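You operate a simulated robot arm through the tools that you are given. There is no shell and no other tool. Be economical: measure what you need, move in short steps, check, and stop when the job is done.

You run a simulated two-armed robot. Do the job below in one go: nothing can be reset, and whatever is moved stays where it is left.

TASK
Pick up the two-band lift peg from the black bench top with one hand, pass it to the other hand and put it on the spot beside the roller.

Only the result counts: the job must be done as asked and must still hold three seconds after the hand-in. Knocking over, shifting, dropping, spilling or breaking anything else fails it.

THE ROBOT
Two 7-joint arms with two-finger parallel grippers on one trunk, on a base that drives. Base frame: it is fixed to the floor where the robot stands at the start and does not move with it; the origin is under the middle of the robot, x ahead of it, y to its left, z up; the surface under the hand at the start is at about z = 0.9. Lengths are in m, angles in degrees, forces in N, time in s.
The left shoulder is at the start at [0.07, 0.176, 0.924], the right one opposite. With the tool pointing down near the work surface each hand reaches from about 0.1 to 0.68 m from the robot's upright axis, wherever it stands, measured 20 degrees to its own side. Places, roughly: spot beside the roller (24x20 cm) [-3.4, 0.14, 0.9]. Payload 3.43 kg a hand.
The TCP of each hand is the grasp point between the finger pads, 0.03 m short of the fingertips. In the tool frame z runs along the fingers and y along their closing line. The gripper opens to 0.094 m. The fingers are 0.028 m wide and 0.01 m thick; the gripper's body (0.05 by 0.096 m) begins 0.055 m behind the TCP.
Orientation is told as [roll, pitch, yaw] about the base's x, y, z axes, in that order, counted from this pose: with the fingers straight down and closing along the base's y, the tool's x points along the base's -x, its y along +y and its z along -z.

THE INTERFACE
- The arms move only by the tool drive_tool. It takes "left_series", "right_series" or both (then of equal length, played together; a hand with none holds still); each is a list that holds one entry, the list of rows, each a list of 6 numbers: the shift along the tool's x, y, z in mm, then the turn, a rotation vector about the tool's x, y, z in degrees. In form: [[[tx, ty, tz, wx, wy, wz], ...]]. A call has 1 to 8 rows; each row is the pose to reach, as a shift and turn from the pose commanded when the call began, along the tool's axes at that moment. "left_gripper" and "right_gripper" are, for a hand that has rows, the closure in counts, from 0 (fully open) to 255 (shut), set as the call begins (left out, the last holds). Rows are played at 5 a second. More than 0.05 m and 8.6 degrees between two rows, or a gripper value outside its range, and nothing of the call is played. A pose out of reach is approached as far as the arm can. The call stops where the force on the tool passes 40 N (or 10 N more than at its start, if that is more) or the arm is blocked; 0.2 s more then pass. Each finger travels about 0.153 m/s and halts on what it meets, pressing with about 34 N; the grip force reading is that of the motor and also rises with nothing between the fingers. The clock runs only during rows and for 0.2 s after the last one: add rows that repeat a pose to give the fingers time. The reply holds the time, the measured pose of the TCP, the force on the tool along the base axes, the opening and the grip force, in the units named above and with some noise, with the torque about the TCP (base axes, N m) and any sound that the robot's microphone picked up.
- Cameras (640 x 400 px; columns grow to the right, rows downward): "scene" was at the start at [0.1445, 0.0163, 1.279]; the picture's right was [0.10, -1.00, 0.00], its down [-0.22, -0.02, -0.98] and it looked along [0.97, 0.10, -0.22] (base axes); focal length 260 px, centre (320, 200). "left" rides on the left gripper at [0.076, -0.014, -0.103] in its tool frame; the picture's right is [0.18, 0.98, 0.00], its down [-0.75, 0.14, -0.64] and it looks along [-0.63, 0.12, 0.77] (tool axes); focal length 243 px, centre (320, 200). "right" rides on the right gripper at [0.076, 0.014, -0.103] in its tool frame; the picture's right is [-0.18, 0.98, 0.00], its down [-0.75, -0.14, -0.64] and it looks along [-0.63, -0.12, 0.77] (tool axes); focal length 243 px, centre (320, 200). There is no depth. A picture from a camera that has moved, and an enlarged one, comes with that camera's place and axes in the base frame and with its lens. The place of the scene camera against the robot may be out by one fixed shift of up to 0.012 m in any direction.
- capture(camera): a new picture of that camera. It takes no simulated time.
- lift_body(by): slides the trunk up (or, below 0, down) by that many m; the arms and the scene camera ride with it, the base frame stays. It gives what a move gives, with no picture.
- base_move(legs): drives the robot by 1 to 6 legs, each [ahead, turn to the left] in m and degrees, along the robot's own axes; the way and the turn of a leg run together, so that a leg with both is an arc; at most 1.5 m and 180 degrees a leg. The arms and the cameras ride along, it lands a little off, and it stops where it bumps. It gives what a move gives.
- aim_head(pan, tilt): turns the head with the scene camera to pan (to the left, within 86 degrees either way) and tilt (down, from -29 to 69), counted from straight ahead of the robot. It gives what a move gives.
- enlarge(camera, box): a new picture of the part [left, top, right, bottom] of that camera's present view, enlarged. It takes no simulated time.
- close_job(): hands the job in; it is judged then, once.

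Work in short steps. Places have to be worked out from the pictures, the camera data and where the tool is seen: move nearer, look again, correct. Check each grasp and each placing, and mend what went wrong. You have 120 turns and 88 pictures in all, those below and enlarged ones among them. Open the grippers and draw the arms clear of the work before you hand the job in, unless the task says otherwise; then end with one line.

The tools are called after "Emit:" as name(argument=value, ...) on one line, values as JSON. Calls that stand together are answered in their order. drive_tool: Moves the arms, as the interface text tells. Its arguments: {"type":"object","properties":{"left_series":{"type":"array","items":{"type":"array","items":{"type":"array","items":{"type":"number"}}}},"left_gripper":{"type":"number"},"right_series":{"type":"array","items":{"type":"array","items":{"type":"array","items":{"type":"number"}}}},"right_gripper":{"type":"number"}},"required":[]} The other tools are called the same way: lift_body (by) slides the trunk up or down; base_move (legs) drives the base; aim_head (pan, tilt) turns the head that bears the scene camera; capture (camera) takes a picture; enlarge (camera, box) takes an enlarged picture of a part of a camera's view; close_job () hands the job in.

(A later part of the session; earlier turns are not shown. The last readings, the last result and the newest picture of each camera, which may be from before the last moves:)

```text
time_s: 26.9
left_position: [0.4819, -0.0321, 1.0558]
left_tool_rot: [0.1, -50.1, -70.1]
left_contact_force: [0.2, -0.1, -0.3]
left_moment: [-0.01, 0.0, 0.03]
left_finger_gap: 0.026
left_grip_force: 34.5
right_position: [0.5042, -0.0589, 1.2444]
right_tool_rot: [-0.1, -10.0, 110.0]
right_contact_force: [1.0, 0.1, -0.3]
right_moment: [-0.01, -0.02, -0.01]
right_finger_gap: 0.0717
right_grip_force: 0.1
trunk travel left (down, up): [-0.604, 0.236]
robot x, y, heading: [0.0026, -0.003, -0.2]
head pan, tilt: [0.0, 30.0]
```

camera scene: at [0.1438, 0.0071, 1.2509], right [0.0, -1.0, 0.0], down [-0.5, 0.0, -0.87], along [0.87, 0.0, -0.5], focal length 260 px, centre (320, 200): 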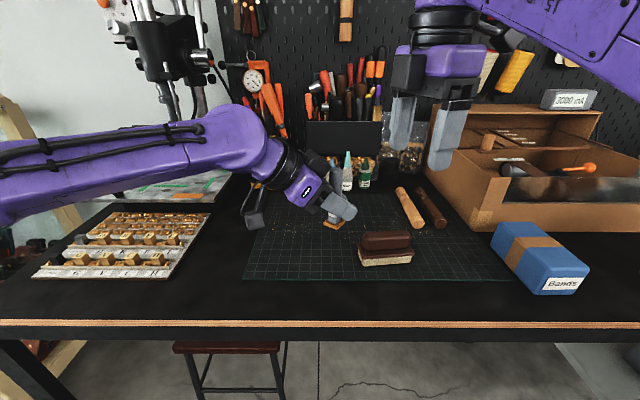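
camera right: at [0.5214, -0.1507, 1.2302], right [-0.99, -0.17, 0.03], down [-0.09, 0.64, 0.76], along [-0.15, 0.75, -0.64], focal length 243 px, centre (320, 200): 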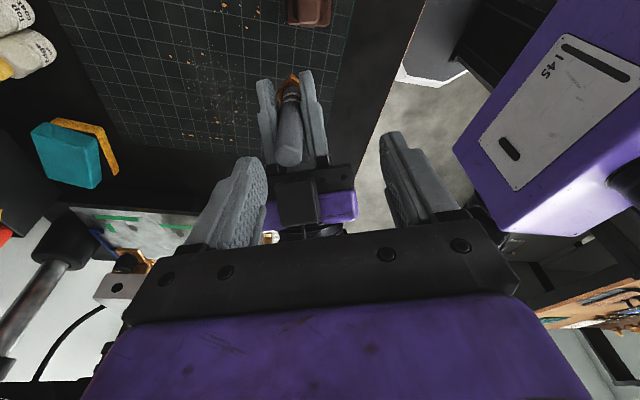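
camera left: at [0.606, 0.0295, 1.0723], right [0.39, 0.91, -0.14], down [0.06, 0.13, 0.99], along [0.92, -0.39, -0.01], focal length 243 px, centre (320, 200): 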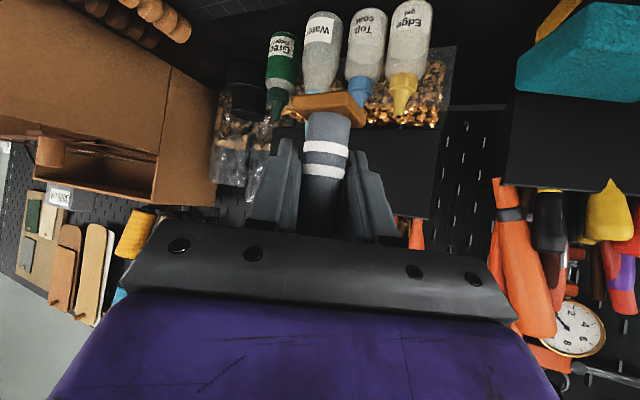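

Now the right hand descends to a pre-pose about 60 mm above the intended grip.

Emit:
drive_tool(right_series=[[[-2, 4, 22, 0, -1, 0], [-4, 8, 44, 0, -2, 0], [-6, 12, 65, 0, -2, 0], [-6, 12, 65, 0, -2, 0]]])

Emit:
enlarge(camera="right", box=[200, 40, 440, 240])

Emit:
enlarge(camera="scene", box=[240, 120, 440, 280])

```text
time_s: 27.9
left_position: [0.4831, -0.0319, 1.0552]
left_tool_rot: [0.0, -50.1, -70.1]
left_contact_force: [1.3, -0.3, 0.0]
left_moment: [0.02, 0.02, -0.02]
left_finger_gap: 0.026
left_grip_force: 34.2
right_position: [0.4874, -0.0483, 1.1804]
right_tool_rot: [-0.2, -12.1, 110.3]
right_contact_force: [-0.2, 0.4, -0.3]
right_moment: [-0.03, 0.0, 0.02]
right_finger_gap: 0.0717
right_grip_force: 0.0
trunk travel left (down, up): [-0.604, 0.236]
robot x, y, heading: [0.0031, -0.0, 0.1]
head pan, tilt: [0.0, 30.0]
```

```text
2.00 times, centred on (320, 140) of right
camera zoom: at [0.5062, -0.1423, 1.2628], right [-0.98, -0.17, 0.04], down [-0.08, 0.61, 0.79], along [-0.15, 0.77, -0.62], focal length 485 px, centre (320, 320)
```

zoom: 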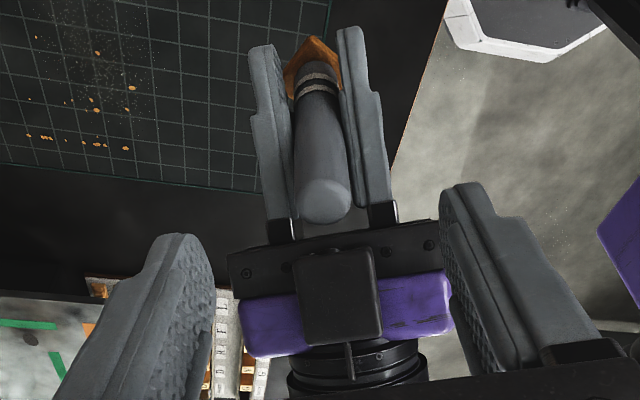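

```text
2.50 times, centred on (340, 200) of scene
camera zoom: at [0.1443, 0.0072, 1.3508], right [0.0, -1.0, 0.0], down [-0.5, 0.0, -0.87], along [0.87, 0.0, -0.5], focal length 650 px, centre (270, 200)
```

zoom: 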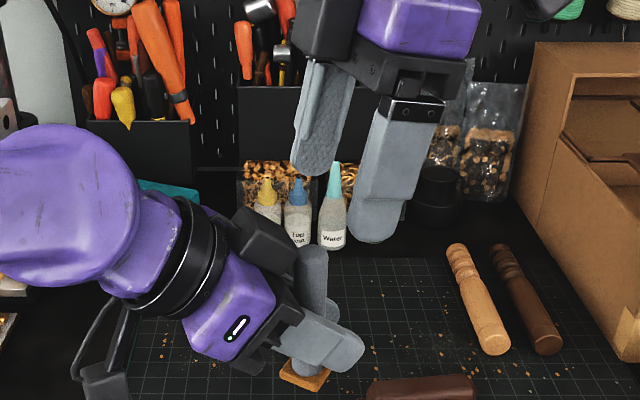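

Aligned: the peg top is at (0.481, -0.030) and centred between the right fingers. Descending 40 mm along the tool axis, then checking clearance.

Emit:
drive_tool(right_series=[[[0, 0, 15, 0, 0, 0], [0, 0, 30, 0, 0, 0], [0, 0, 40, 0, 0, 0], [0, 0, 40, 0, 0, 0]]])

Emit:
enlarge(camera="right", box=[200, 40, 440, 240])

Emit:
enlarge(camera="scene", box=[270, 160, 400, 280])

```text
time_s: 28.9
left_position: [0.4819, -0.0316, 1.0565]
left_tool_rot: [0.1, -50.0, -70.0]
left_contact_force: [0.2, 1.0, 0.5]
left_moment: [-0.03, 0.0, 0.02]
left_finger_gap: 0.0259
left_grip_force: 33.7
right_position: [0.4848, -0.0388, 1.1413]
right_tool_rot: [-0.2, -12.0, 110.3]
right_contact_force: [0.0, 0.4, 0.0]
right_moment: [-0.01, -0.02, 0.0]
right_finger_gap: 0.0719
right_grip_force: 0.1
trunk travel left (down, up): [-0.604, 0.236]
robot x, y, heading: [0.003, 0.0006, -0.1]
head pan, tilt: [0.0, 30.0]
```

```text
2.00 times, centred on (320, 140) of right
camera zoom: at [0.5035, -0.134, 1.2243], right [-0.98, -0.17, 0.04], down [-0.08, 0.61, 0.79], along [-0.15, 0.77, -0.62], focal length 485 px, centre (320, 320)
```

zoom: 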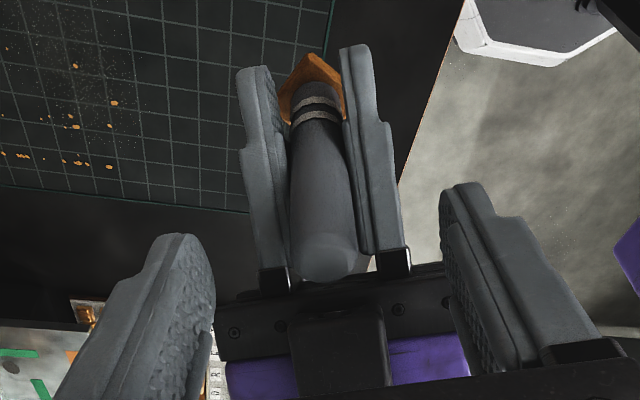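

```text
3.33 times, centred on (335, 220) of scene
camera zoom: at [0.1442, 0.0073, 1.3508], right [0.0, -1.0, 0.0], down [-0.5, 0.0, -0.87], along [0.87, 0.0, -0.5], focal length 866 px, centre (270, 133)
```

zoom: 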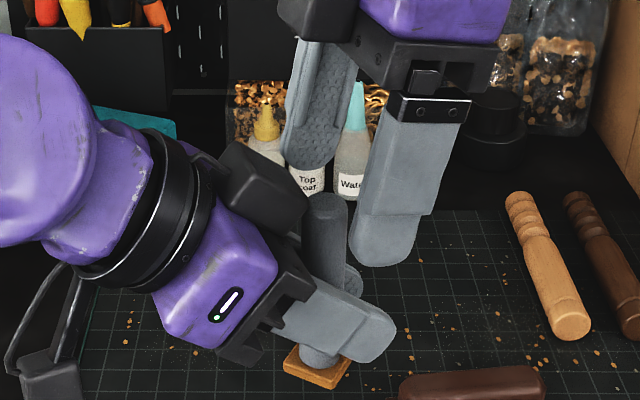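

Clearances look good. Descending the last 20 mm and closing the right gripper.

Emit:
drive_tool(right_series=[[[0, 0, 10, 0, 0, 0], [0, 0, 19, 0, 0, 0], [0, 0, 19, 0, 0, 0]]])

Emit:
drive_tool(right_series=[[[0, 0, 0, 0, 0, 0], [0, 0, 0, 0, 0, 0], [0, 0, 0, 0, 0, 0], [0, 0, 0, 0, 0, 0]]], right_gripper=255)

Emit:
enlarge(camera="right", box=[200, 40, 440, 240])

Emit:
enlarge(camera="scene", box=[270, 160, 400, 280])

```text
time_s: 29.7
left_position: [0.4824, -0.0314, 1.0569]
left_tool_rot: [0.2, -50.0, -70.0]
left_contact_force: [-0.6, 0.7, -0.5]
left_moment: [0.02, 0.01, 0.02]
left_finger_gap: 0.0259
left_grip_force: 33.9
right_position: [0.4838, -0.0339, 1.1236]
right_tool_rot: [-0.2, -11.9, 110.1]
right_contact_force: [0.4, 0.3, 0.5]
right_moment: [0.04, 0.01, -0.03]
right_finger_gap: 0.0718
right_grip_force: 0.1
trunk travel left (down, up): [-0.604, 0.236]
robot x, y, heading: [0.003, -0.0029, 0.1]
head pan, tilt: [0.0, 30.0]
```

```text
time_s: 30.7
left_position: [0.4822, -0.0323, 1.0563]
left_tool_rot: [0.0, -50.1, -70.0]
left_contact_force: [4.6, 1.5, -0.6]
left_moment: [-0.06, 0.11, -0.01]
left_finger_gap: 0.0259
left_grip_force: 33.5
right_position: [0.4837, -0.0334, 1.1239]
right_tool_rot: [-0.1, -12.0, 110.2]
right_contact_force: [-4.9, -1.5, 0.7]
right_moment: [-0.04, 0.19, 0.02]
right_finger_gap: 0.021
right_grip_force: 33.7
trunk travel left (down, up): [-0.604, 0.236]
robot x, y, heading: [0.0003, -0.0039, -0.1]
head pan, tilt: [0.0, 30.0]
```

```text
2.00 times, centred on (320, 140) of right
camera zoom: at [0.5022, -0.1293, 1.206], right [-0.98, -0.17, 0.04], down [-0.08, 0.61, 0.79], along [-0.15, 0.77, -0.62], focal length 485 px, centre (320, 320)
```

zoom: 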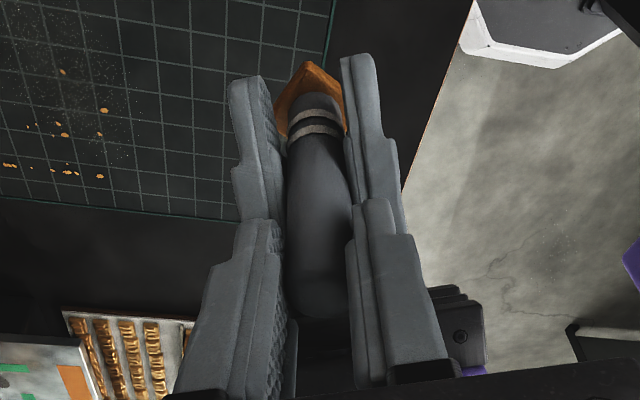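

```text
3.33 times, centred on (335, 220) of scene
camera zoom: at [0.1443, 0.0073, 1.3508], right [0.0, -1.0, 0.0], down [-0.5, 0.0, -0.87], along [0.87, 0.0, -0.5], focal length 866 px, centre (270, 133)
```

zoom: 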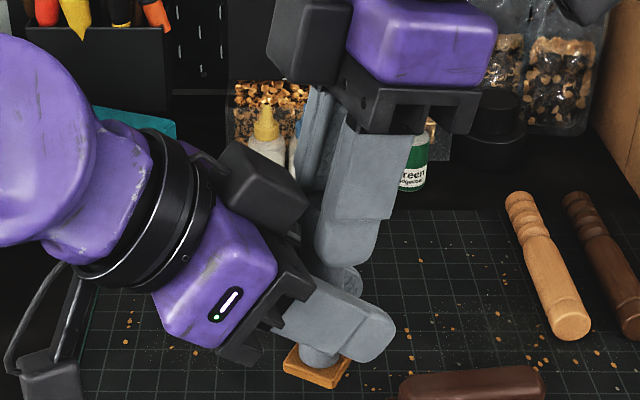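

The right gap reads 21 mm, a little less than the left's 26 mm. I'll zoom in to see how much of the peg's top is in the right pads.

Emit:
enlarge(camera="right", box=[280, 60, 400, 240])

Emit:
enlarge(camera="scene", box=[310, 190, 360, 240])

```text
2.22 times, centred on (340, 150) of right
camera zoom: at [0.5022, -0.1293, 1.206], right [-0.98, -0.17, 0.04], down [-0.08, 0.61, 0.79], along [-0.15, 0.77, -0.62], focal length 539 px, centre (276, 311)
```

zoom: 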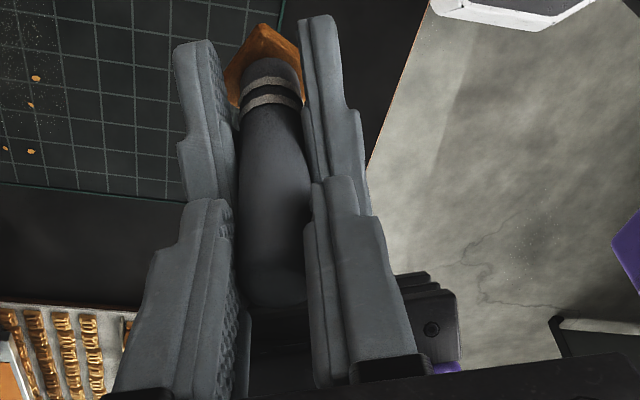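

```text
8.00 times, centred on (335, 215) of scene
camera zoom: at [0.1443, 0.0073, 1.3508], right [0.0, -1.0, 0.0], down [-0.5, 0.0, -0.87], along [0.87, 0.0, -0.5], focal length 2080 px, centre (200, 80)
```

zoom: 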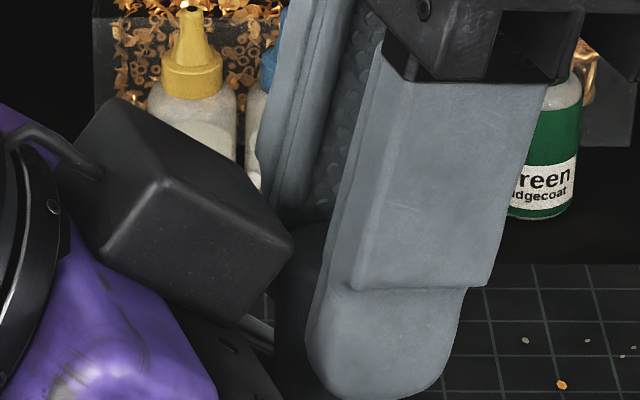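

The grip holds about 25 mm of the tapered top. I'll test it with a small upward tug of 3 mm from the right hand while the left still holds.

Emit:
drive_tool(right_series=[[[0, 0, -1.5, 0, 0, 0], [0, 0, -3, 0, 0, 0], [0, 0, -3, 0, 0, 0]]], right_gripper=255)

```text
time_s: 31.5
left_position: [0.4812, -0.0316, 1.0579]
left_tool_rot: [0.2, -50.3, -70.1]
left_contact_force: [-2.4, -6.3, 17.4]
left_moment: [0.46, 0.01, -0.01]
left_finger_gap: 0.0255
left_grip_force: 33.8
right_position: [0.4818, -0.0346, 1.1248]
right_tool_rot: [0.1, -12.0, 110.1]
right_contact_force: [2.2, 6.7, -17.3]
right_moment: [-0.03, -0.18, -0.02]
right_finger_gap: 0.0213
right_grip_force: 34.3
trunk travel left (down, up): [-0.604, 0.236]
robot x, y, heading: [0.002, -0.0013, -0.2]
head pan, tilt: [0.0, 30.0]
```

The right hand holds 17 N without slipping. I'll relax the tug, open the left gripper fully and withdraw it back along its axis.

Emit:
drive_tool(right_series=[[[0, 0, 2, 0, 0, 0], [0, 0, 2, 0, 0, 0]]])

Emit:
drive_tool(left_series=[[[0, 0, 0, 0, 0, 0], [0, 0, 0, 0, 0, 0], [0, 0, 0, 0, 0, 0]]], left_gripper=0)

Emit:
enlarge(camera="scene", box=[270, 160, 400, 280])

```text
time_s: 32.1
left_position: [0.4825, -0.0319, 1.0571]
left_tool_rot: [0.1, -50.1, -70.0]
left_contact_force: [-4.2, -7.9, 18.0]
left_moment: [0.07, -0.23, 0.08]
left_finger_gap: 0.0254
left_grip_force: 34.1
right_position: [0.4827, -0.035, 1.1234]
right_tool_rot: [-0.1, -12.2, 110.2]
right_contact_force: [4.0, 8.2, -18.0]
right_moment: [0.45, -0.01, -0.09]
right_finger_gap: 0.0207
right_grip_force: 33.9
trunk travel left (down, up): [-0.604, 0.236]
robot x, y, heading: [-0.0008, -0.0024, 0.1]
head pan, tilt: [0.0, 30.0]
```

```text
time_s: 32.9
left_position: [0.4819, -0.0316, 1.056]
left_tool_rot: [0.1, -50.1, -70.0]
left_contact_force: [-0.5, 0.0, 0.6]
left_moment: [0.0, 0.01, 0.0]
left_finger_gap: 0.094
left_grip_force: 0.0
right_position: [0.4829, -0.0352, 1.1244]
right_tool_rot: [-0.1, -12.0, 110.1]
right_contact_force: [0.5, -0.6, -0.2]
right_moment: [-0.02, -0.01, 0.04]
right_finger_gap: 0.0211
right_grip_force: 33.8
trunk travel left (down, up): [-0.604, 0.236]
robot x, y, heading: [0.0002, -0.0018, 0.0]
head pan, tilt: [0.0, 30.0]
```

```text
3.33 times, centred on (335, 220) of scene
camera zoom: at [0.1443, 0.0072, 1.3508], right [0.0, -1.0, 0.0], down [-0.5, 0.0, -0.87], along [0.87, 0.0, -0.5], focal length 866 px, centre (270, 133)
```

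zoom: 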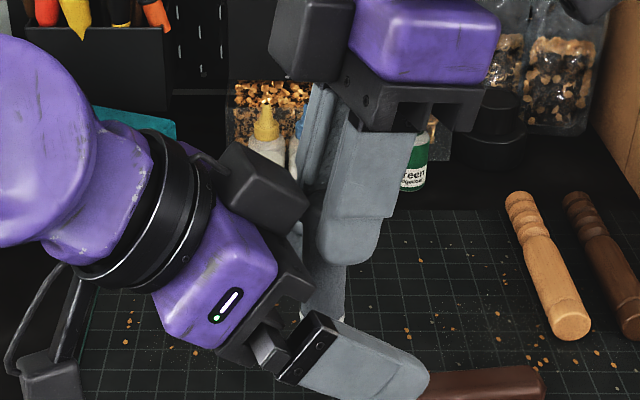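

The peg hangs securely in the right hand. I'll retreat the left hand horizontally, so the two gripper boxes don't meet.

Emit:
drive_tool(left_series=[[[13, 0, -15, 0, 0, 0], [26, 0, -31, 0, 0, 0], [39, 0, -46, 0, 0, 0], [52, 0, -61, 0, 0, 0], [77, 0, -92, 0, 0, 0], [96, 0, -115, 0, 0, 0]]])

Emit:
capture(camera="scene")

Emit:
capture(camera="right")

Emit:
capture(camera="left")

```text
time_s: 34.3
left_position: [0.4299, 0.1103, 1.0561]
left_tool_rot: [0.0, -50.1, -70.0]
left_contact_force: [0.4, 0.5, 0.7]
left_moment: [-0.05, 0.01, 0.0]
left_finger_gap: 0.0942
left_grip_force: 0.1
right_position: [0.4827, -0.0334, 1.1239]
right_tool_rot: [-0.1, -12.1, 110.1]
right_contact_force: [-0.1, 0.1, -0.8]
right_moment: [0.0, -0.02, -0.02]
right_finger_gap: 0.021
right_grip_force: 34.2
trunk travel left (down, up): [-0.604, 0.236]
robot x, y, heading: [0.0029, -0.0011, -0.1]
head pan, tilt: [0.0, 30.0]
```

```text
43 pictures are left
camera scene: at [0.1438, 0.0083, 1.3509], right [0.0, -1.0, 0.0], down [-0.5, 0.0, -0.87], along [0.87, 0.0, -0.5], focal length 260 px, centre (320, 200)
```

scene: 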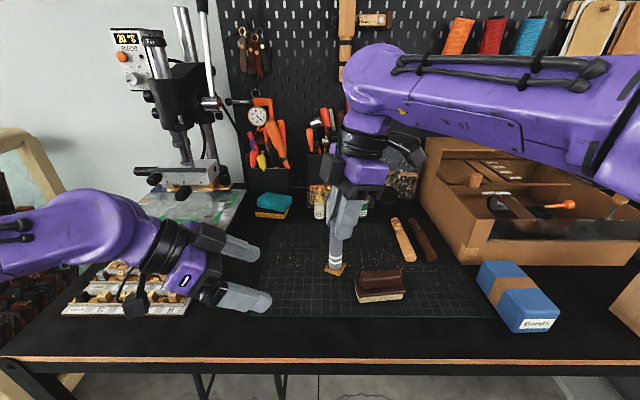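

```text
42 pictures are left
camera right: at [0.5011, -0.1292, 1.2075], right [-0.98, -0.17, 0.04], down [-0.08, 0.61, 0.78], along [-0.15, 0.77, -0.62], focal length 243 px, centre (320, 200)
```

right: 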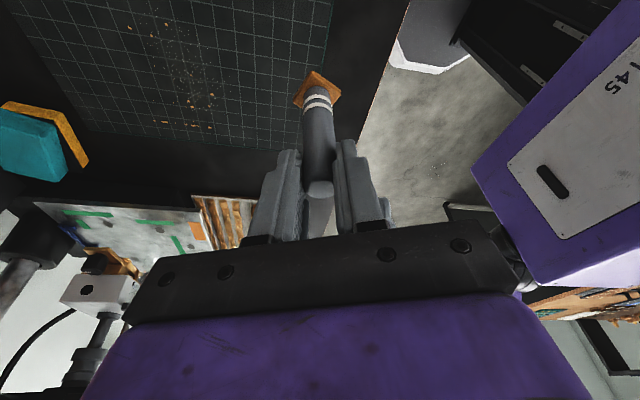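

```text
41 pictures are left
camera left: at [0.3729, 0.2243, 1.0636], right [0.88, 0.45, -0.14], down [0.13, 0.06, 0.99], along [0.45, -0.89, -0.01], focal length 243 px, centre (320, 200)
```

left: 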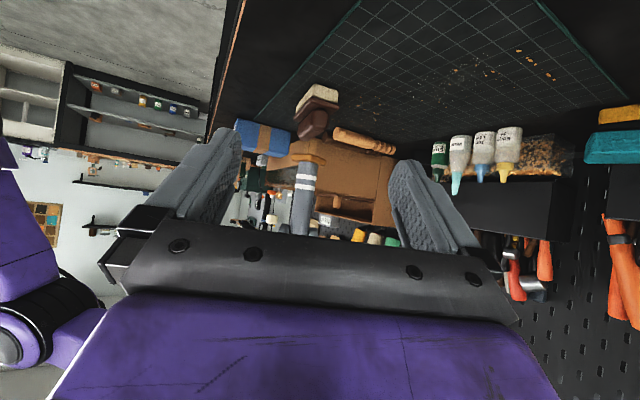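

The handover is done and the peg hangs upright in the right hand. I'll back away from the bench and look to the side before turning.

Emit:
base_move(legs=[[-0.4, 0]])

Emit:
aim_head(pan=85, tilt=15)

Emit:
capture(camera="scene")

Emit:
aim_head(pan=-85, tilt=15)

Emit:
capture(camera="scene")

```text
time_s: 36.8
left_position: [0.0346, 0.1093, 1.0566]
left_tool_rot: [0.2, -50.0, -70.1]
left_contact_force: [0.3, -0.2, 0.6]
left_moment: [-0.02, 0.02, -0.01]
left_finger_gap: 0.094
left_grip_force: 0.0
right_position: [0.0856, -0.0345, 1.1243]
right_tool_rot: [-0.1, -12.0, 110.1]
right_contact_force: [0.2, -0.2, -0.2]
right_moment: [0.01, -0.02, -0.02]
right_finger_gap: 0.021
right_grip_force: 34.7
trunk travel left (down, up): [-0.604, 0.236]
robot x, y, heading: [-0.394, -0.0006, 0.1]
head pan, tilt: [0.0, 30.0]
```

```text
time_s: 38.4
left_position: [0.0356, 0.1097, 1.0558]
left_tool_rot: [0.1, -50.0, -70.0]
left_contact_force: [-0.4, -0.9, -0.3]
left_moment: [0.0, -0.01, -0.04]
left_finger_gap: 0.0939
left_grip_force: 0.0
right_position: [0.0859, -0.035, 1.1245]
right_tool_rot: [-0.2, -12.0, 110.0]
right_contact_force: [-0.5, 0.6, -0.2]
right_moment: [0.01, -0.02, -0.03]
right_finger_gap: 0.021
right_grip_force: 33.6
trunk travel left (down, up): [-0.604, 0.236]
robot x, y, heading: [-0.3912, -0.0035, -0.1]
head pan, tilt: [85.0, 15.0]
```

```text
40 pictures are left
camera scene: at [-0.3339, 0.1008, 1.375], right [1.0, -0.09, 0.0], down [-0.02, -0.26, -0.97], along [0.09, 0.96, -0.26], focal length 260 px, centre (320, 200)
```

scene: 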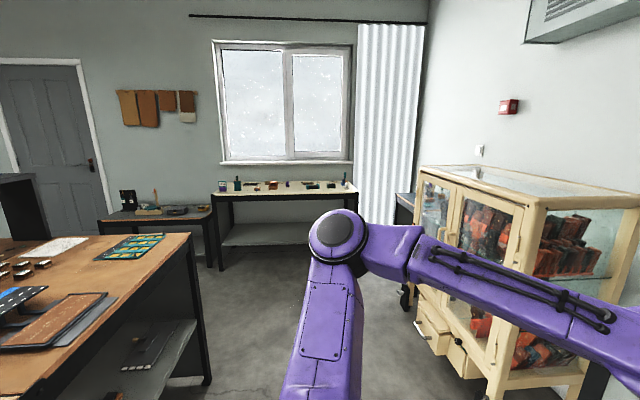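

```text
time_s: 41.0
left_position: [0.0342, 0.1092, 1.0552]
left_tool_rot: [0.1, -50.0, -70.0]
left_contact_force: [0.5, -0.1, -0.1]
left_moment: [-0.04, 0.01, 0.0]
left_finger_gap: 0.0937
left_grip_force: 0.0
right_position: [0.0862, -0.0343, 1.1236]
right_tool_rot: [-0.2, -11.9, 110.2]
right_contact_force: [0.1, -0.2, -0.6]
right_moment: [0.02, 0.0, -0.01]
right_finger_gap: 0.0209
right_grip_force: 34.1
trunk travel left (down, up): [-0.604, 0.236]
robot x, y, heading: [-0.3918, -0.0032, -0.1]
head pan, tilt: [-85.0, 15.0]
```

```text
39 pictures are left
camera scene: at [-0.334, -0.0853, 1.3751], right [-1.0, -0.09, 0.0], down [-0.02, 0.26, -0.97], along [0.08, -0.96, -0.26], focal length 260 px, centre (320, 200)
```

scene: 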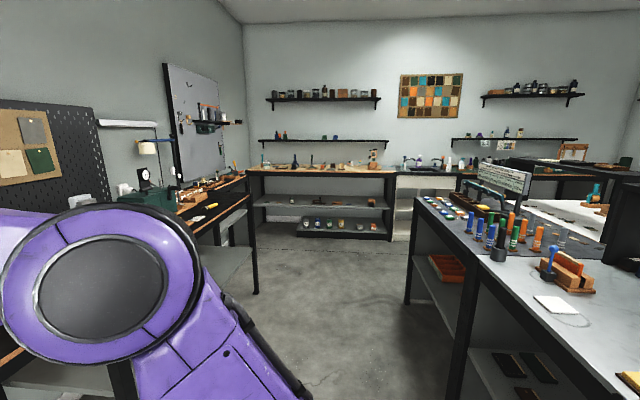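

A long bench stands behind me (edge near x≈-0.78), so I must go round it. I'll raise the trunk for clearance, move to mid-aisle and turn left 90°.

Emit:
lift_body(by=0.1)

Emit:
base_move(legs=[[0.15, 0], [0, 90]])

Emit:
aim_head(pan=70, tilt=20)

Emit:
capture(camera="scene")

```text
time_s: 42.3
left_position: [0.0349, 0.1102, 1.157]
left_tool_rot: [0.1, -50.0, -70.0]
left_contact_force: [0.6, 0.3, 0.4]
left_moment: [0.03, -0.02, -0.04]
left_finger_gap: 0.0941
left_grip_force: 0.0
right_position: [0.0868, -0.0344, 1.2242]
right_tool_rot: [-0.2, -12.0, 110.1]
right_contact_force: [0.3, 0.0, -1.1]
right_moment: [0.04, 0.01, 0.02]
right_finger_gap: 0.0207
right_grip_force: 34.0
trunk travel left (down, up): [-0.704, 0.136]
robot x, y, heading: [-0.3975, -0.0012, 0.1]
head pan, tilt: [-85.0, 15.0]
```

```text
time_s: 47.5
left_position: [-0.3495, 0.4276, 1.1557]
left_tool_rot: [0.1, -50.0, 19.3]
left_contact_force: [0.1, 0.5, 0.2]
left_moment: [-0.01, 0.03, 0.0]
left_finger_gap: 0.0941
left_grip_force: 0.1
right_position: [-0.2022, 0.4786, 1.2239]
right_tool_rot: [-0.1, -11.9, -160.6]
right_contact_force: [0.2, 1.3, -0.4]
right_moment: [-0.01, 0.01, 0.01]
right_finger_gap: 0.0208
right_grip_force: 34.4
trunk travel left (down, up): [-0.704, 0.136]
robot x, y, heading: [-0.239, -0.0065, 89.5]
head pan, tilt: [-85.0, 15.0]
```

```text
time_s: 49.9
left_position: [-0.3482, 0.4288, 1.1566]
left_tool_rot: [0.1, -49.9, 19.3]
left_contact_force: [0.2, 0.2, 0.4]
left_moment: [-0.02, 0.01, -0.03]
left_finger_gap: 0.0939
left_grip_force: 0.0
right_position: [-0.2041, 0.478, 1.2235]
right_tool_rot: [-0.1, -11.9, -160.6]
right_contact_force: [-0.3, -0.1, -0.9]
right_moment: [0.0, 0.01, -0.02]
right_finger_gap: 0.0207
right_grip_force: 34.1
trunk travel left (down, up): [-0.704, 0.136]
robot x, y, heading: [-0.2449, 0.0011, 89.2]
head pan, tilt: [70.0, 20.0]
```

```text
38 pictures are left
camera scene: at [-0.3284, 0.0909, 1.4669], right [0.36, 0.93, 0.0], down [0.32, -0.12, -0.94], along [-0.88, 0.33, -0.34], focal length 260 px, centre (320, 200)
```

scene: 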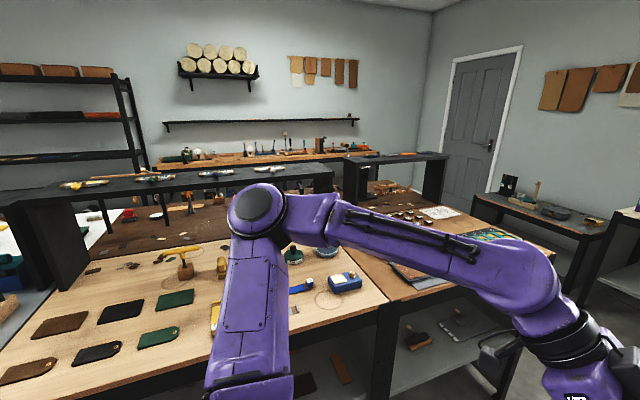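

The target is evidently on the wall bench beyond this island. I'll look ahead-left at the passage around the island's near end.

Emit:
aim_head(pan=20, tilt=30)

Emit:
capture(camera="scene")

```text
time_s: 51.1
left_position: [-0.3489, 0.4286, 1.1572]
left_tool_rot: [0.1, -50.1, 19.2]
left_contact_force: [0.3, 0.0, -0.4]
left_moment: [0.02, 0.03, 0.02]
left_finger_gap: 0.0941
left_grip_force: 0.1
right_position: [-0.204, 0.4793, 1.2235]
right_tool_rot: [-0.2, -12.0, -160.7]
right_contact_force: [0.5, 1.1, -1.4]
right_moment: [0.0, 0.0, -0.01]
right_finger_gap: 0.0209
right_grip_force: 34.1
trunk travel left (down, up): [-0.704, 0.136]
robot x, y, heading: [-0.2403, 0.0002, 89.4]
head pan, tilt: [20.0, 30.0]
```

```text
37 pictures are left
camera scene: at [-0.2712, 0.1431, 1.4508], right [0.94, 0.33, 0.0], down [0.16, -0.47, -0.87], along [-0.29, 0.82, -0.5], focal length 260 px, centre (320, 200)
```

scene: 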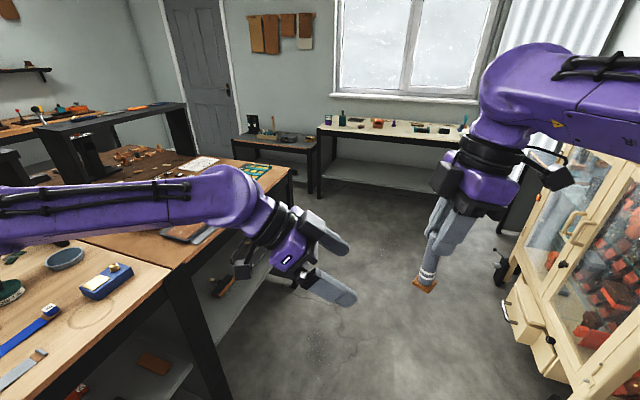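

The passage is about 1.3 m wide (island end y≈1.3, tables y≈2.6). I'll drive up slightly left-angled to keep the arms off the display case.

Emit:
base_move(legs=[[0, 5], [1.0, 0], [0.95, 0]])

Emit:
base_move(legs=[[0, 86]])

Emit:
aim_head(pan=0, tilt=25)

Emit:
capture(camera="scene")

```text
time_s: 61.3
left_position: [-0.5393, 2.3499, 1.1566]
left_tool_rot: [0.1, -50.0, 24.7]
left_contact_force: [0.1, -0.5, -0.5]
left_moment: [-0.01, 0.01, 0.05]
left_finger_gap: 0.0942
left_grip_force: 0.0
right_position: [-0.3994, 2.4142, 1.2238]
right_tool_rot: [-0.2, -12.0, -155.0]
right_contact_force: [-0.3, -0.3, 0.2]
right_moment: [-0.02, 0.03, -0.04]
right_finger_gap: 0.0212
right_grip_force: 33.9
trunk travel left (down, up): [-0.704, 0.136]
robot x, y, heading: [-0.3963, 1.9319, 94.7]
head pan, tilt: [20.0, 30.0]
```

```text
time_s: 65.3
left_position: [-0.8193, 1.8159, 1.1568]
left_tool_rot: [0.1, -49.9, 110.9]
left_contact_force: [0.2, 0.1, 0.6]
left_moment: [0.02, 0.02, -0.04]
left_finger_gap: 0.094
left_grip_force: 0.0
right_position: [-0.8746, 1.9607, 1.2249]
right_tool_rot: [-0.2, -12.0, -69.0]
right_contact_force: [0.1, -0.2, -0.3]
right_moment: [0.0, 0.0, -0.01]
right_finger_gap: 0.021
right_grip_force: 34.2
trunk travel left (down, up): [-0.704, 0.136]
robot x, y, heading: [-0.393, 1.9319, -179.2]
head pan, tilt: [20.0, 30.0]
```

```text
time_s: 66.2
left_position: [-0.8195, 1.8156, 1.1558]
left_tool_rot: [0.2, -50.1, 110.8]
left_contact_force: [-0.3, -1.1, 0.1]
left_moment: [0.02, 0.0, 0.0]
left_finger_gap: 0.0943
left_grip_force: 0.1
right_position: [-0.8733, 1.9592, 1.2238]
right_tool_rot: [-0.1, -12.1, -69.0]
right_contact_force: [0.0, -0.1, -0.2]
right_moment: [-0.02, 0.0, 0.0]
right_finger_gap: 0.021
right_grip_force: 34.2
trunk travel left (down, up): [-0.704, 0.136]
robot x, y, heading: [-0.3946, 1.9344, -179.0]
head pan, tilt: [0.0, 25.0]
```

```text
36 pictures are left
camera scene: at [-0.5337, 1.9395, 1.4588], right [-0.01, 1.0, 0.0], down [0.42, 0.01, -0.91], along [-0.91, -0.01, -0.42], focal length 260 px, centre (320, 200)
```

scene: 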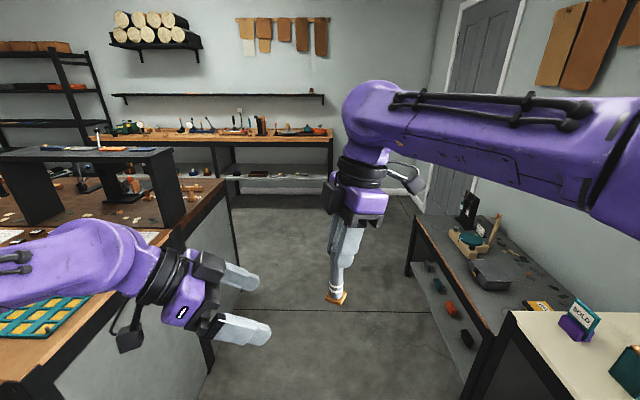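

The aisle between the island (far edge x≈-2.03) and the wall bench (front ≈-3.2) is clear. Driving to about x=-2.6, then turning left to go down the aisle.

Emit:
base_move(legs=[[1.1, 0], [1.1, 0], [0, 89]])

Emit:
aim_head(pan=-45, tilt=25)

Emit:
capture(camera="scene")

```text
time_s: 80.8
left_position: [-2.4913, 1.5097, 1.1564]
left_tool_rot: [0.1, -50.0, -161.4]
left_contact_force: [0.1, -0.4, 0.3]
left_moment: [-0.01, -0.01, 0.02]
left_finger_gap: 0.094
left_grip_force: 0.1
right_position: [-2.6389, 1.4615, 1.2248]
right_tool_rot: [-0.2, -12.0, 18.7]
right_contact_force: [-0.2, -0.7, -0.8]
right_moment: [0.0, -0.02, 0.04]
right_finger_gap: 0.0207
right_grip_force: 33.3
trunk travel left (down, up): [-0.704, 0.136]
robot x, y, heading: [-2.5911, 1.9375, -91.5]
head pan, tilt: [0.0, 25.0]
```

```text
time_s: 81.9
left_position: [-2.4927, 1.5115, 1.1563]
left_tool_rot: [0.1, -49.9, -161.4]
left_contact_force: [0.2, 0.1, -0.4]
left_moment: [0.01, -0.01, -0.02]
left_finger_gap: 0.0939
left_grip_force: 0.1
right_position: [-2.638, 1.462, 1.2239]
right_tool_rot: [-0.2, -12.1, 18.8]
right_contact_force: [0.2, 0.8, -0.2]
right_moment: [-0.01, 0.0, -0.02]
right_finger_gap: 0.0208
right_grip_force: 33.7
trunk travel left (down, up): [-0.704, 0.136]
robot x, y, heading: [-2.5902, 1.94, -91.3]
head pan, tilt: [-45.0, 25.0]
```

```text
35 pictures are left
camera scene: at [-2.6588, 1.8368, 1.4588], right [-0.69, 0.72, 0.0], down [0.31, 0.29, -0.91], along [-0.66, -0.62, -0.42], focal length 260 px, centre (320, 200)
```

scene: 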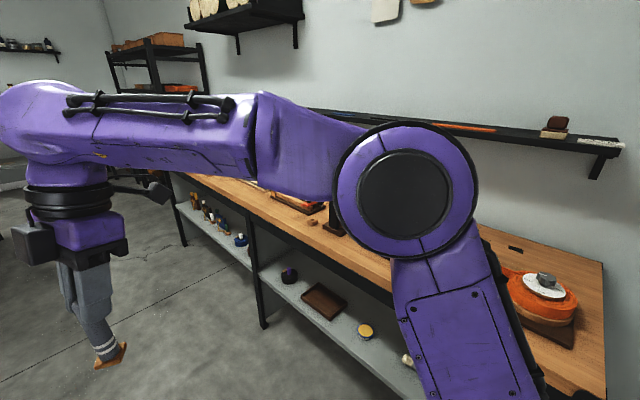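

The wall bench's front edge is at x≈-3.15. I'll drive down the aisle to y≈0.06 and turn to face the bench.

Emit:
base_move(legs=[[1.0, 0], [0.87, 0], [0, -89]])

Emit:
aim_head(pan=0, tilt=30)

Emit:
capture(camera="scene")

```text
time_s: 95.1
left_position: [-3.0673, -0.0147, 1.1558]
left_tool_rot: [0.1, -50.1, 108.3]
left_contact_force: [-0.7, -0.3, -0.9]
left_moment: [-0.01, -0.05, 0.05]
left_finger_gap: 0.0938
left_grip_force: 0.1
right_position: [-3.1155, 0.1321, 1.224]
right_tool_rot: [-0.3, -12.0, -71.5]
right_contact_force: [-0.2, 0.2, -0.7]
right_moment: [-0.01, 0.02, 0.01]
right_finger_gap: 0.0211
right_grip_force: 34.0
trunk travel left (down, up): [-0.704, 0.136]
robot x, y, heading: [-2.6387, 0.0824, 178.0]
head pan, tilt: [-45.0, 25.0]
```

```text
time_s: 96.2
left_position: [-3.0674, -0.0133, 1.1565]
left_tool_rot: [0.1, -50.0, 108.3]
left_contact_force: [0.3, 0.1, -0.3]
left_moment: [-0.02, 0.01, 0.0]
left_finger_gap: 0.094
left_grip_force: 0.0
right_position: [-3.1156, 0.1334, 1.225]
right_tool_rot: [-0.2, -12.0, -71.6]
right_contact_force: [0.9, -0.6, -0.3]
right_moment: [-0.02, 0.0, 0.02]
right_finger_gap: 0.0209
right_grip_force: 33.6
trunk travel left (down, up): [-0.704, 0.136]
robot x, y, heading: [-2.6373, 0.0814, 178.1]
head pan, tilt: [0.0, 30.0]
```

```text
34 pictures are left
camera scene: at [-2.7745, 0.0975, 1.4508], right [0.03, 1.0, 0.0], down [0.5, -0.02, -0.87], along [-0.87, 0.03, -0.5], focal length 260 px, centre (320, 200)
```

scene: 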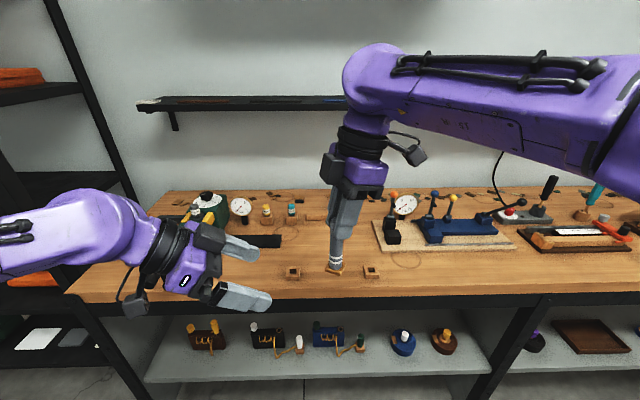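

The named spot projects near pixel (328, 252). I'll zoom in on that area to find the roller and what marks the spot.

Emit:
enlarge(camera="scene", box=[230, 180, 430, 300])

Emit:
capture(camera="right")

```text
3.20 times, centred on (330, 240) of scene
camera zoom: at [-2.7745, 0.0975, 1.4508], right [0.03, 1.0, 0.0], down [0.5, -0.02, -0.87], along [-0.87, 0.03, -0.5], focal length 832 px, centre (288, 72)
```

zoom: 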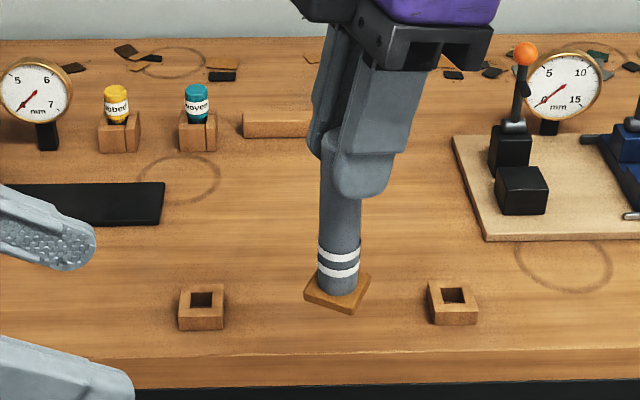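

```text
32 pictures are left
camera right: at [-3.1318, 0.2286, 1.3073], right [0.99, 0.14, 0.04], down [0.06, -0.62, 0.79], along [0.13, -0.78, -0.62], focal length 243 px, centre (320, 200)
```

right: 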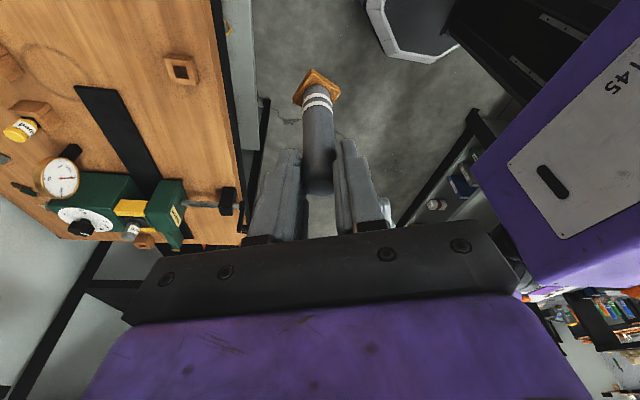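

The area around (-3.4, 0.14) between the two small socket blocks is free. I'll drive 0.15 m nearer at this height to bring it within comfortable reach.

Emit:
base_move(legs=[[0.15, 0]])

Emit:
aim_head(pan=0, tilt=40)

Emit:
capture(camera="scene")

```text
time_s: 97.6
left_position: [-3.2141, -0.0093, 1.1574]
left_tool_rot: [0.4, -50.1, 108.1]
left_contact_force: [0.7, -0.1, 0.0]
left_moment: [0.0, -0.02, 0.01]
left_finger_gap: 0.094
left_grip_force: 0.0
right_position: [-3.2615, 0.137, 1.2245]
right_tool_rot: [-0.2, -12.0, -71.5]
right_contact_force: [0.6, 0.4, 0.0]
right_moment: [0.0, -0.01, 0.01]
right_finger_gap: 0.0209
right_grip_force: 34.6
trunk travel left (down, up): [-0.704, 0.136]
robot x, y, heading: [-2.7827, 0.0914, 178.3]
head pan, tilt: [0.0, 30.0]
```

```text
time_s: 98.3
left_position: [-3.2158, -0.0095, 1.1556]
left_tool_rot: [0.2, -50.0, 108.5]
left_contact_force: [0.1, 0.2, -0.2]
left_moment: [0.03, -0.03, -0.02]
left_finger_gap: 0.0939
left_grip_force: 0.1
right_position: [-3.264, 0.1369, 1.2253]
right_tool_rot: [-0.1, -12.0, -71.5]
right_contact_force: [0.4, 0.8, 0.4]
right_moment: [0.0, -0.01, 0.01]
right_finger_gap: 0.0209
right_grip_force: 33.5
trunk travel left (down, up): [-0.704, 0.136]
robot x, y, heading: [-2.7821, 0.0888, 178.3]
head pan, tilt: [0.0, 40.0]
```

```text
31 pictures are left
camera scene: at [-2.9185, 0.1016, 1.4354], right [0.03, 1.0, 0.0], down [0.64, -0.02, -0.77], along [-0.77, 0.02, -0.64], focal length 260 px, centre (320, 200)
```

scene: 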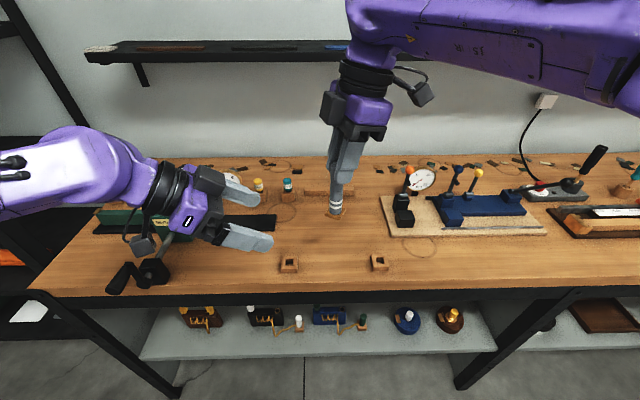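

The spot is clear at pixel (329, 238). I'll move the right hand forward and down so the peg's bottom ends about 40 mm above (-3.40, 0.14).

Emit:
drive_tool(right_series=[[[14, -21, 26, 0, 0, 0], [29, -43, 52, 0, 0, 0], [43, -64, 78, 0, 0, 0], [58, -85, 103, 0, 0, 0], [72, -107, 129, 0, 0, 0], [87, -128, 155, 0, 0, 0], [87, -128, 155, 0, 0, 0]]])

Emit:
capture(camera="scene")

Emit:
capture(camera="right")

```text
time_s: 99.9
left_position: [-3.2143, -0.0099, 1.1558]
left_tool_rot: [0.2, -50.0, 108.3]
left_contact_force: [-0.1, -0.3, -0.8]
left_moment: [0.0, 0.01, 0.01]
left_finger_gap: 0.0943
left_grip_force: 0.1
right_position: [-3.4031, 0.1458, 1.0573]
right_tool_rot: [-0.3, -12.1, -71.6]
right_contact_force: [0.1, -0.9, -1.5]
right_moment: [0.02, -0.01, -0.01]
right_finger_gap: 0.021
right_grip_force: 34.4
trunk travel left (down, up): [-0.704, 0.136]
robot x, y, heading: [-2.7847, 0.0909, 178.5]
head pan, tilt: [0.0, 40.0]
```

```text
30 pictures are left
camera scene: at [-2.9165, 0.1016, 1.4356], right [0.03, 1.0, 0.0], down [0.64, -0.02, -0.77], along [-0.77, 0.02, -0.64], focal length 260 px, centre (320, 200)
```

scene: 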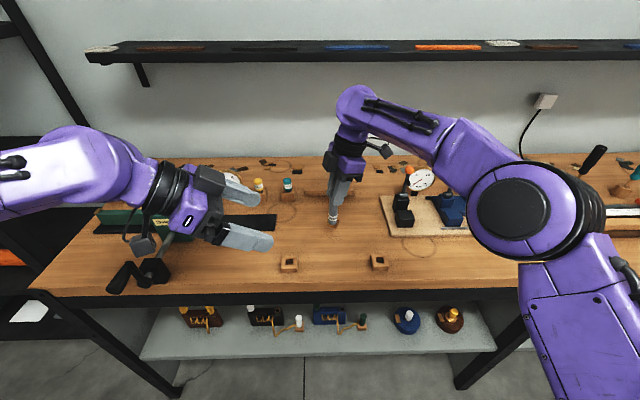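

```text
29 pictures are left
camera right: at [-3.4193, 0.242, 1.1405], right [0.99, 0.14, 0.03], down [0.06, -0.62, 0.79], along [0.13, -0.77, -0.62], focal length 243 px, centre (320, 200)
```

right: 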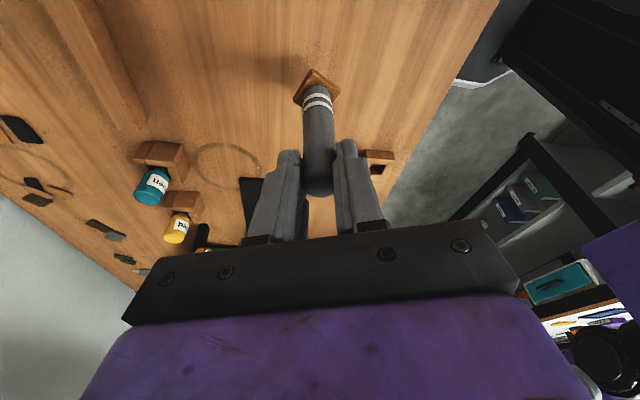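

The peg is about 40 mm above an empty stretch of bench. I'll lower it 36 mm straight down and look at the gap.

Emit:
drive_tool(right_series=[[[2.5, 0, 11.7, 0, 0, 0], [5, 0, 23.5, 0, 0, 0], [6.6, 0, 31, 0, 0, 0], [7.5, 0, 35, 0, 0, 0], [7.5, 0, 35, 0, 0, 0]]])

Emit:
enlarge(camera="scene", box=[280, 170, 400, 270])

Emit:
enlarge(camera="right", box=[240, 40, 400, 220])

```text
time_s: 101.1
left_position: [-3.2155, -0.0109, 1.1569]
left_tool_rot: [0.1, -50.1, 108.4]
left_contact_force: [-0.2, -0.7, 0.5]
left_moment: [0.01, 0.0, -0.02]
left_finger_gap: 0.094
left_grip_force: 0.0
right_position: [-3.4018, 0.1467, 1.0196]
right_tool_rot: [-0.2, -12.1, -71.6]
right_contact_force: [-0.3, 1.0, -0.2]
right_moment: [0.01, -0.03, -0.01]
right_finger_gap: 0.021
right_grip_force: 34.3
trunk travel left (down, up): [-0.704, 0.136]
robot x, y, heading: [-2.7816, 0.0902, 178.4]
head pan, tilt: [0.0, 40.0]
```

```text
4.00 times, centred on (340, 220) of scene
camera zoom: at [-2.9175, 0.1015, 1.4355], right [0.03, 1.0, 0.0], down [0.64, -0.02, -0.77], along [-0.77, 0.02, -0.64], focal length 1040 px, centre (240, 120)
```

zoom: 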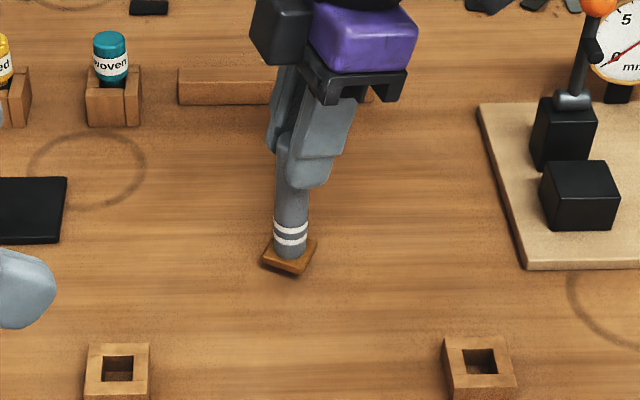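

```text
2.22 times, centred on (320, 130) of right
camera zoom: at [-3.4193, 0.2424, 1.1031], right [0.99, 0.14, 0.04], down [0.06, -0.62, 0.79], along [0.13, -0.78, -0.62], focal length 539 px, centre (320, 356)
```

zoom: 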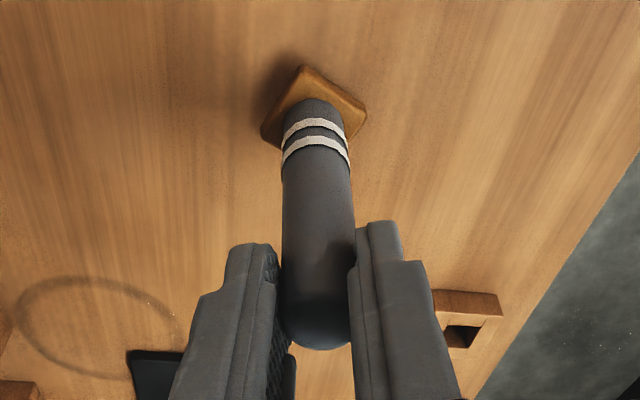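

The peg's base is centred at about (-3.405, 0.146), just above the bench. Lowering in 1 mm steps while watching the force.

Emit:
drive_tool(right_series=[[[0.2, 0, 1, 0, 0, 0], [0.4, 0, 2, 0, 0, 0], [0.6, 0, 3, 0, 0, 0], [0.8, 0, 4, 0, 0, 0], [1, 0, 5, 0, 0, 0]]])

```text
time_s: 102.3
left_position: [-3.215, -0.0101, 1.1549]
left_tool_rot: [0.2, -50.0, 108.4]
left_contact_force: [-0.3, -0.5, -0.2]
left_moment: [0.02, 0.01, 0.0]
left_finger_gap: 0.0939
left_grip_force: 0.1
right_position: [-3.4038, 0.1465, 1.013]
right_tool_rot: [-0.2, -12.0, -71.5]
right_contact_force: [-0.2, -0.3, -0.1]
right_moment: [-0.02, -0.03, 0.0]
right_finger_gap: 0.0212
right_grip_force: 33.7
trunk travel left (down, up): [-0.704, 0.136]
robot x, y, heading: [-2.7825, 0.0914, 178.2]
head pan, tilt: [0.0, 40.0]
```

No contact yet; continuing down 4 mm in 1 mm steps.

Emit:
drive_tool(right_series=[[[0.2, 0, 1, 0, 0, 0], [0.4, 0, 2, 0, 0, 0], [0.6, 0, 3, 0, 0, 0], [0.8, 0, 4, 0, 0, 0]]])

Emit:
enlarge(camera="scene", box=[310, 210, 350, 250])

```text
time_s: 103.3
left_position: [-3.2159, -0.0091, 1.156]
left_tool_rot: [0.1, -50.0, 108.4]
left_contact_force: [0.3, 0.1, 0.2]
left_moment: [-0.01, 0.02, -0.02]
left_finger_gap: 0.094
left_grip_force: 0.0
right_position: [-3.4018, 0.1445, 1.0105]
right_tool_rot: [-0.2, -12.0, -71.6]
right_contact_force: [0.4, -0.5, -0.3]
right_moment: [0.0, -0.02, -0.02]
right_finger_gap: 0.0211
right_grip_force: 34.1
trunk travel left (down, up): [-0.704, 0.136]
robot x, y, heading: [-2.7845, 0.0901, 178.3]
head pan, tilt: [0.0, 40.0]
```

```text
10.00 times, centred on (330, 230) of scene
camera zoom: at [-2.9176, 0.1016, 1.4355], right [0.03, 1.0, 0.0], down [0.64, -0.02, -0.77], along [-0.77, 0.02, -0.64], focal length 2600 px, centre (220, -100)
```

zoom: 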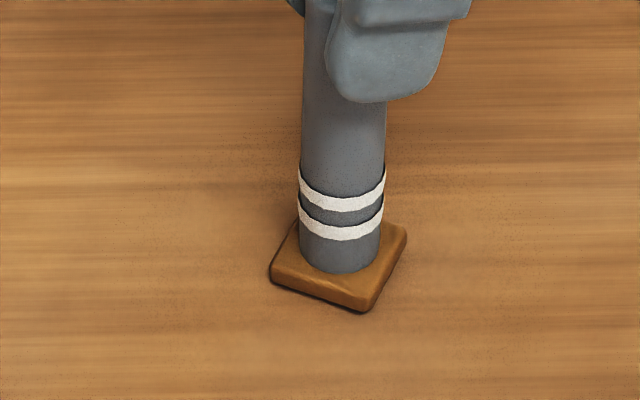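

Visually it's very near the surface; going down another 5 mm in 1 mm steps.

Emit:
drive_tool(right_series=[[[0.2, 0, 1, 0, 0, 0], [0.4, 0, 2, 0, 0, 0], [0.6, 0, 3, 0, 0, 0]]])

Emit:
drive_tool(right_series=[[[0.2, 0, 1, 0, 0, 0], [0.4, 0, 2, 0, 0, 0]]])

```text
time_s: 104.1
left_position: [-3.2147, -0.0107, 1.1569]
left_tool_rot: [0.3, -50.1, 108.2]
left_contact_force: [-0.8, -0.2, -0.2]
left_moment: [-0.03, 0.02, 0.0]
left_finger_gap: 0.0938
left_grip_force: 0.1
right_position: [-3.4028, 0.1445, 1.0096]
right_tool_rot: [-0.4, -11.9, -71.6]
right_contact_force: [-1.1, 0.3, 14.4]
right_moment: [-0.02, 0.03, 0.02]
right_finger_gap: 0.0208
right_grip_force: 33.9
trunk travel left (down, up): [-0.704, 0.136]
robot x, y, heading: [-2.7816, 0.0902, 178.4]
head pan, tilt: [0.0, 40.0]
```

```text
time_s: 104.7
left_position: [-3.2124, -0.0094, 1.157]
left_tool_rot: [0.5, -50.1, 108.1]
left_contact_force: [-0.5, 0.2, -0.1]
left_moment: [0.0, -0.02, -0.04]
left_finger_gap: 0.0942
left_grip_force: 0.1
right_position: [-3.3995, 0.1465, 1.009]
right_tool_rot: [-0.7, -12.0, -71.5]
right_contact_force: [-9.1, 1.3, 33.2]
right_moment: [0.05, 0.46, -0.02]
right_finger_gap: 0.021
right_grip_force: 33.6
trunk travel left (down, up): [-0.704, 0.136]
robot x, y, heading: [-2.7832, 0.0901, 178.2]
head pan, tilt: [0.0, 40.0]
```

Contact made and now pressing at 33 N; I'll back off about 3 mm to relieve it, then open the fingers.

Emit:
drive_tool(right_series=[[[-0.3, 0, -1.5, 0, 0, 0], [-0.7, 0, -3.3, 0, 0, 0], [-0.7, 0, -3.3, 0, 0, 0]]])

```text
time_s: 105.5
left_position: [-3.213, -0.0095, 1.1581]
left_tool_rot: [0.3, -50.0, 108.3]
left_contact_force: [0.4, -0.3, -0.3]
left_moment: [-0.01, 0.02, -0.01]
left_finger_gap: 0.0941
left_grip_force: 0.0
right_position: [-3.4003, 0.146, 1.0086]
right_tool_rot: [-0.4, -12.1, -71.5]
right_contact_force: [-7.4, 0.6, 23.2]
right_moment: [-0.13, 0.48, -0.08]
right_finger_gap: 0.0205
right_grip_force: 33.5
trunk travel left (down, up): [-0.704, 0.136]
robot x, y, heading: [-2.7861, 0.0908, 178.2]
head pan, tilt: [0.0, 40.0]
```

Still 23 N; backing off another 2 mm.

Emit:
drive_tool(right_series=[[[-0.2, 0, -1, 0, 0, 0], [-0.4, 0, -2, 0, 0, 0], [-0.4, 0, -2, 0, 0, 0]]])

```text
time_s: 106.3
left_position: [-3.2139, -0.0099, 1.1569]
left_tool_rot: [0.2, -50.0, 108.3]
left_contact_force: [0.0, -0.2, -0.7]
left_moment: [-0.02, -0.03, -0.01]
left_finger_gap: 0.0939
left_grip_force: 0.0
right_position: [-3.4014, 0.146, 1.0081]
right_tool_rot: [0.0, -12.0, -71.5]
right_contact_force: [-0.1, -1.5, 4.8]
right_moment: [-0.13, 0.02, -0.02]
right_finger_gap: 0.0209
right_grip_force: 33.7
trunk travel left (down, up): [-0.704, 0.136]
robot x, y, heading: [-2.7817, 0.0869, 178.4]
head pan, tilt: [0.0, 40.0]
```

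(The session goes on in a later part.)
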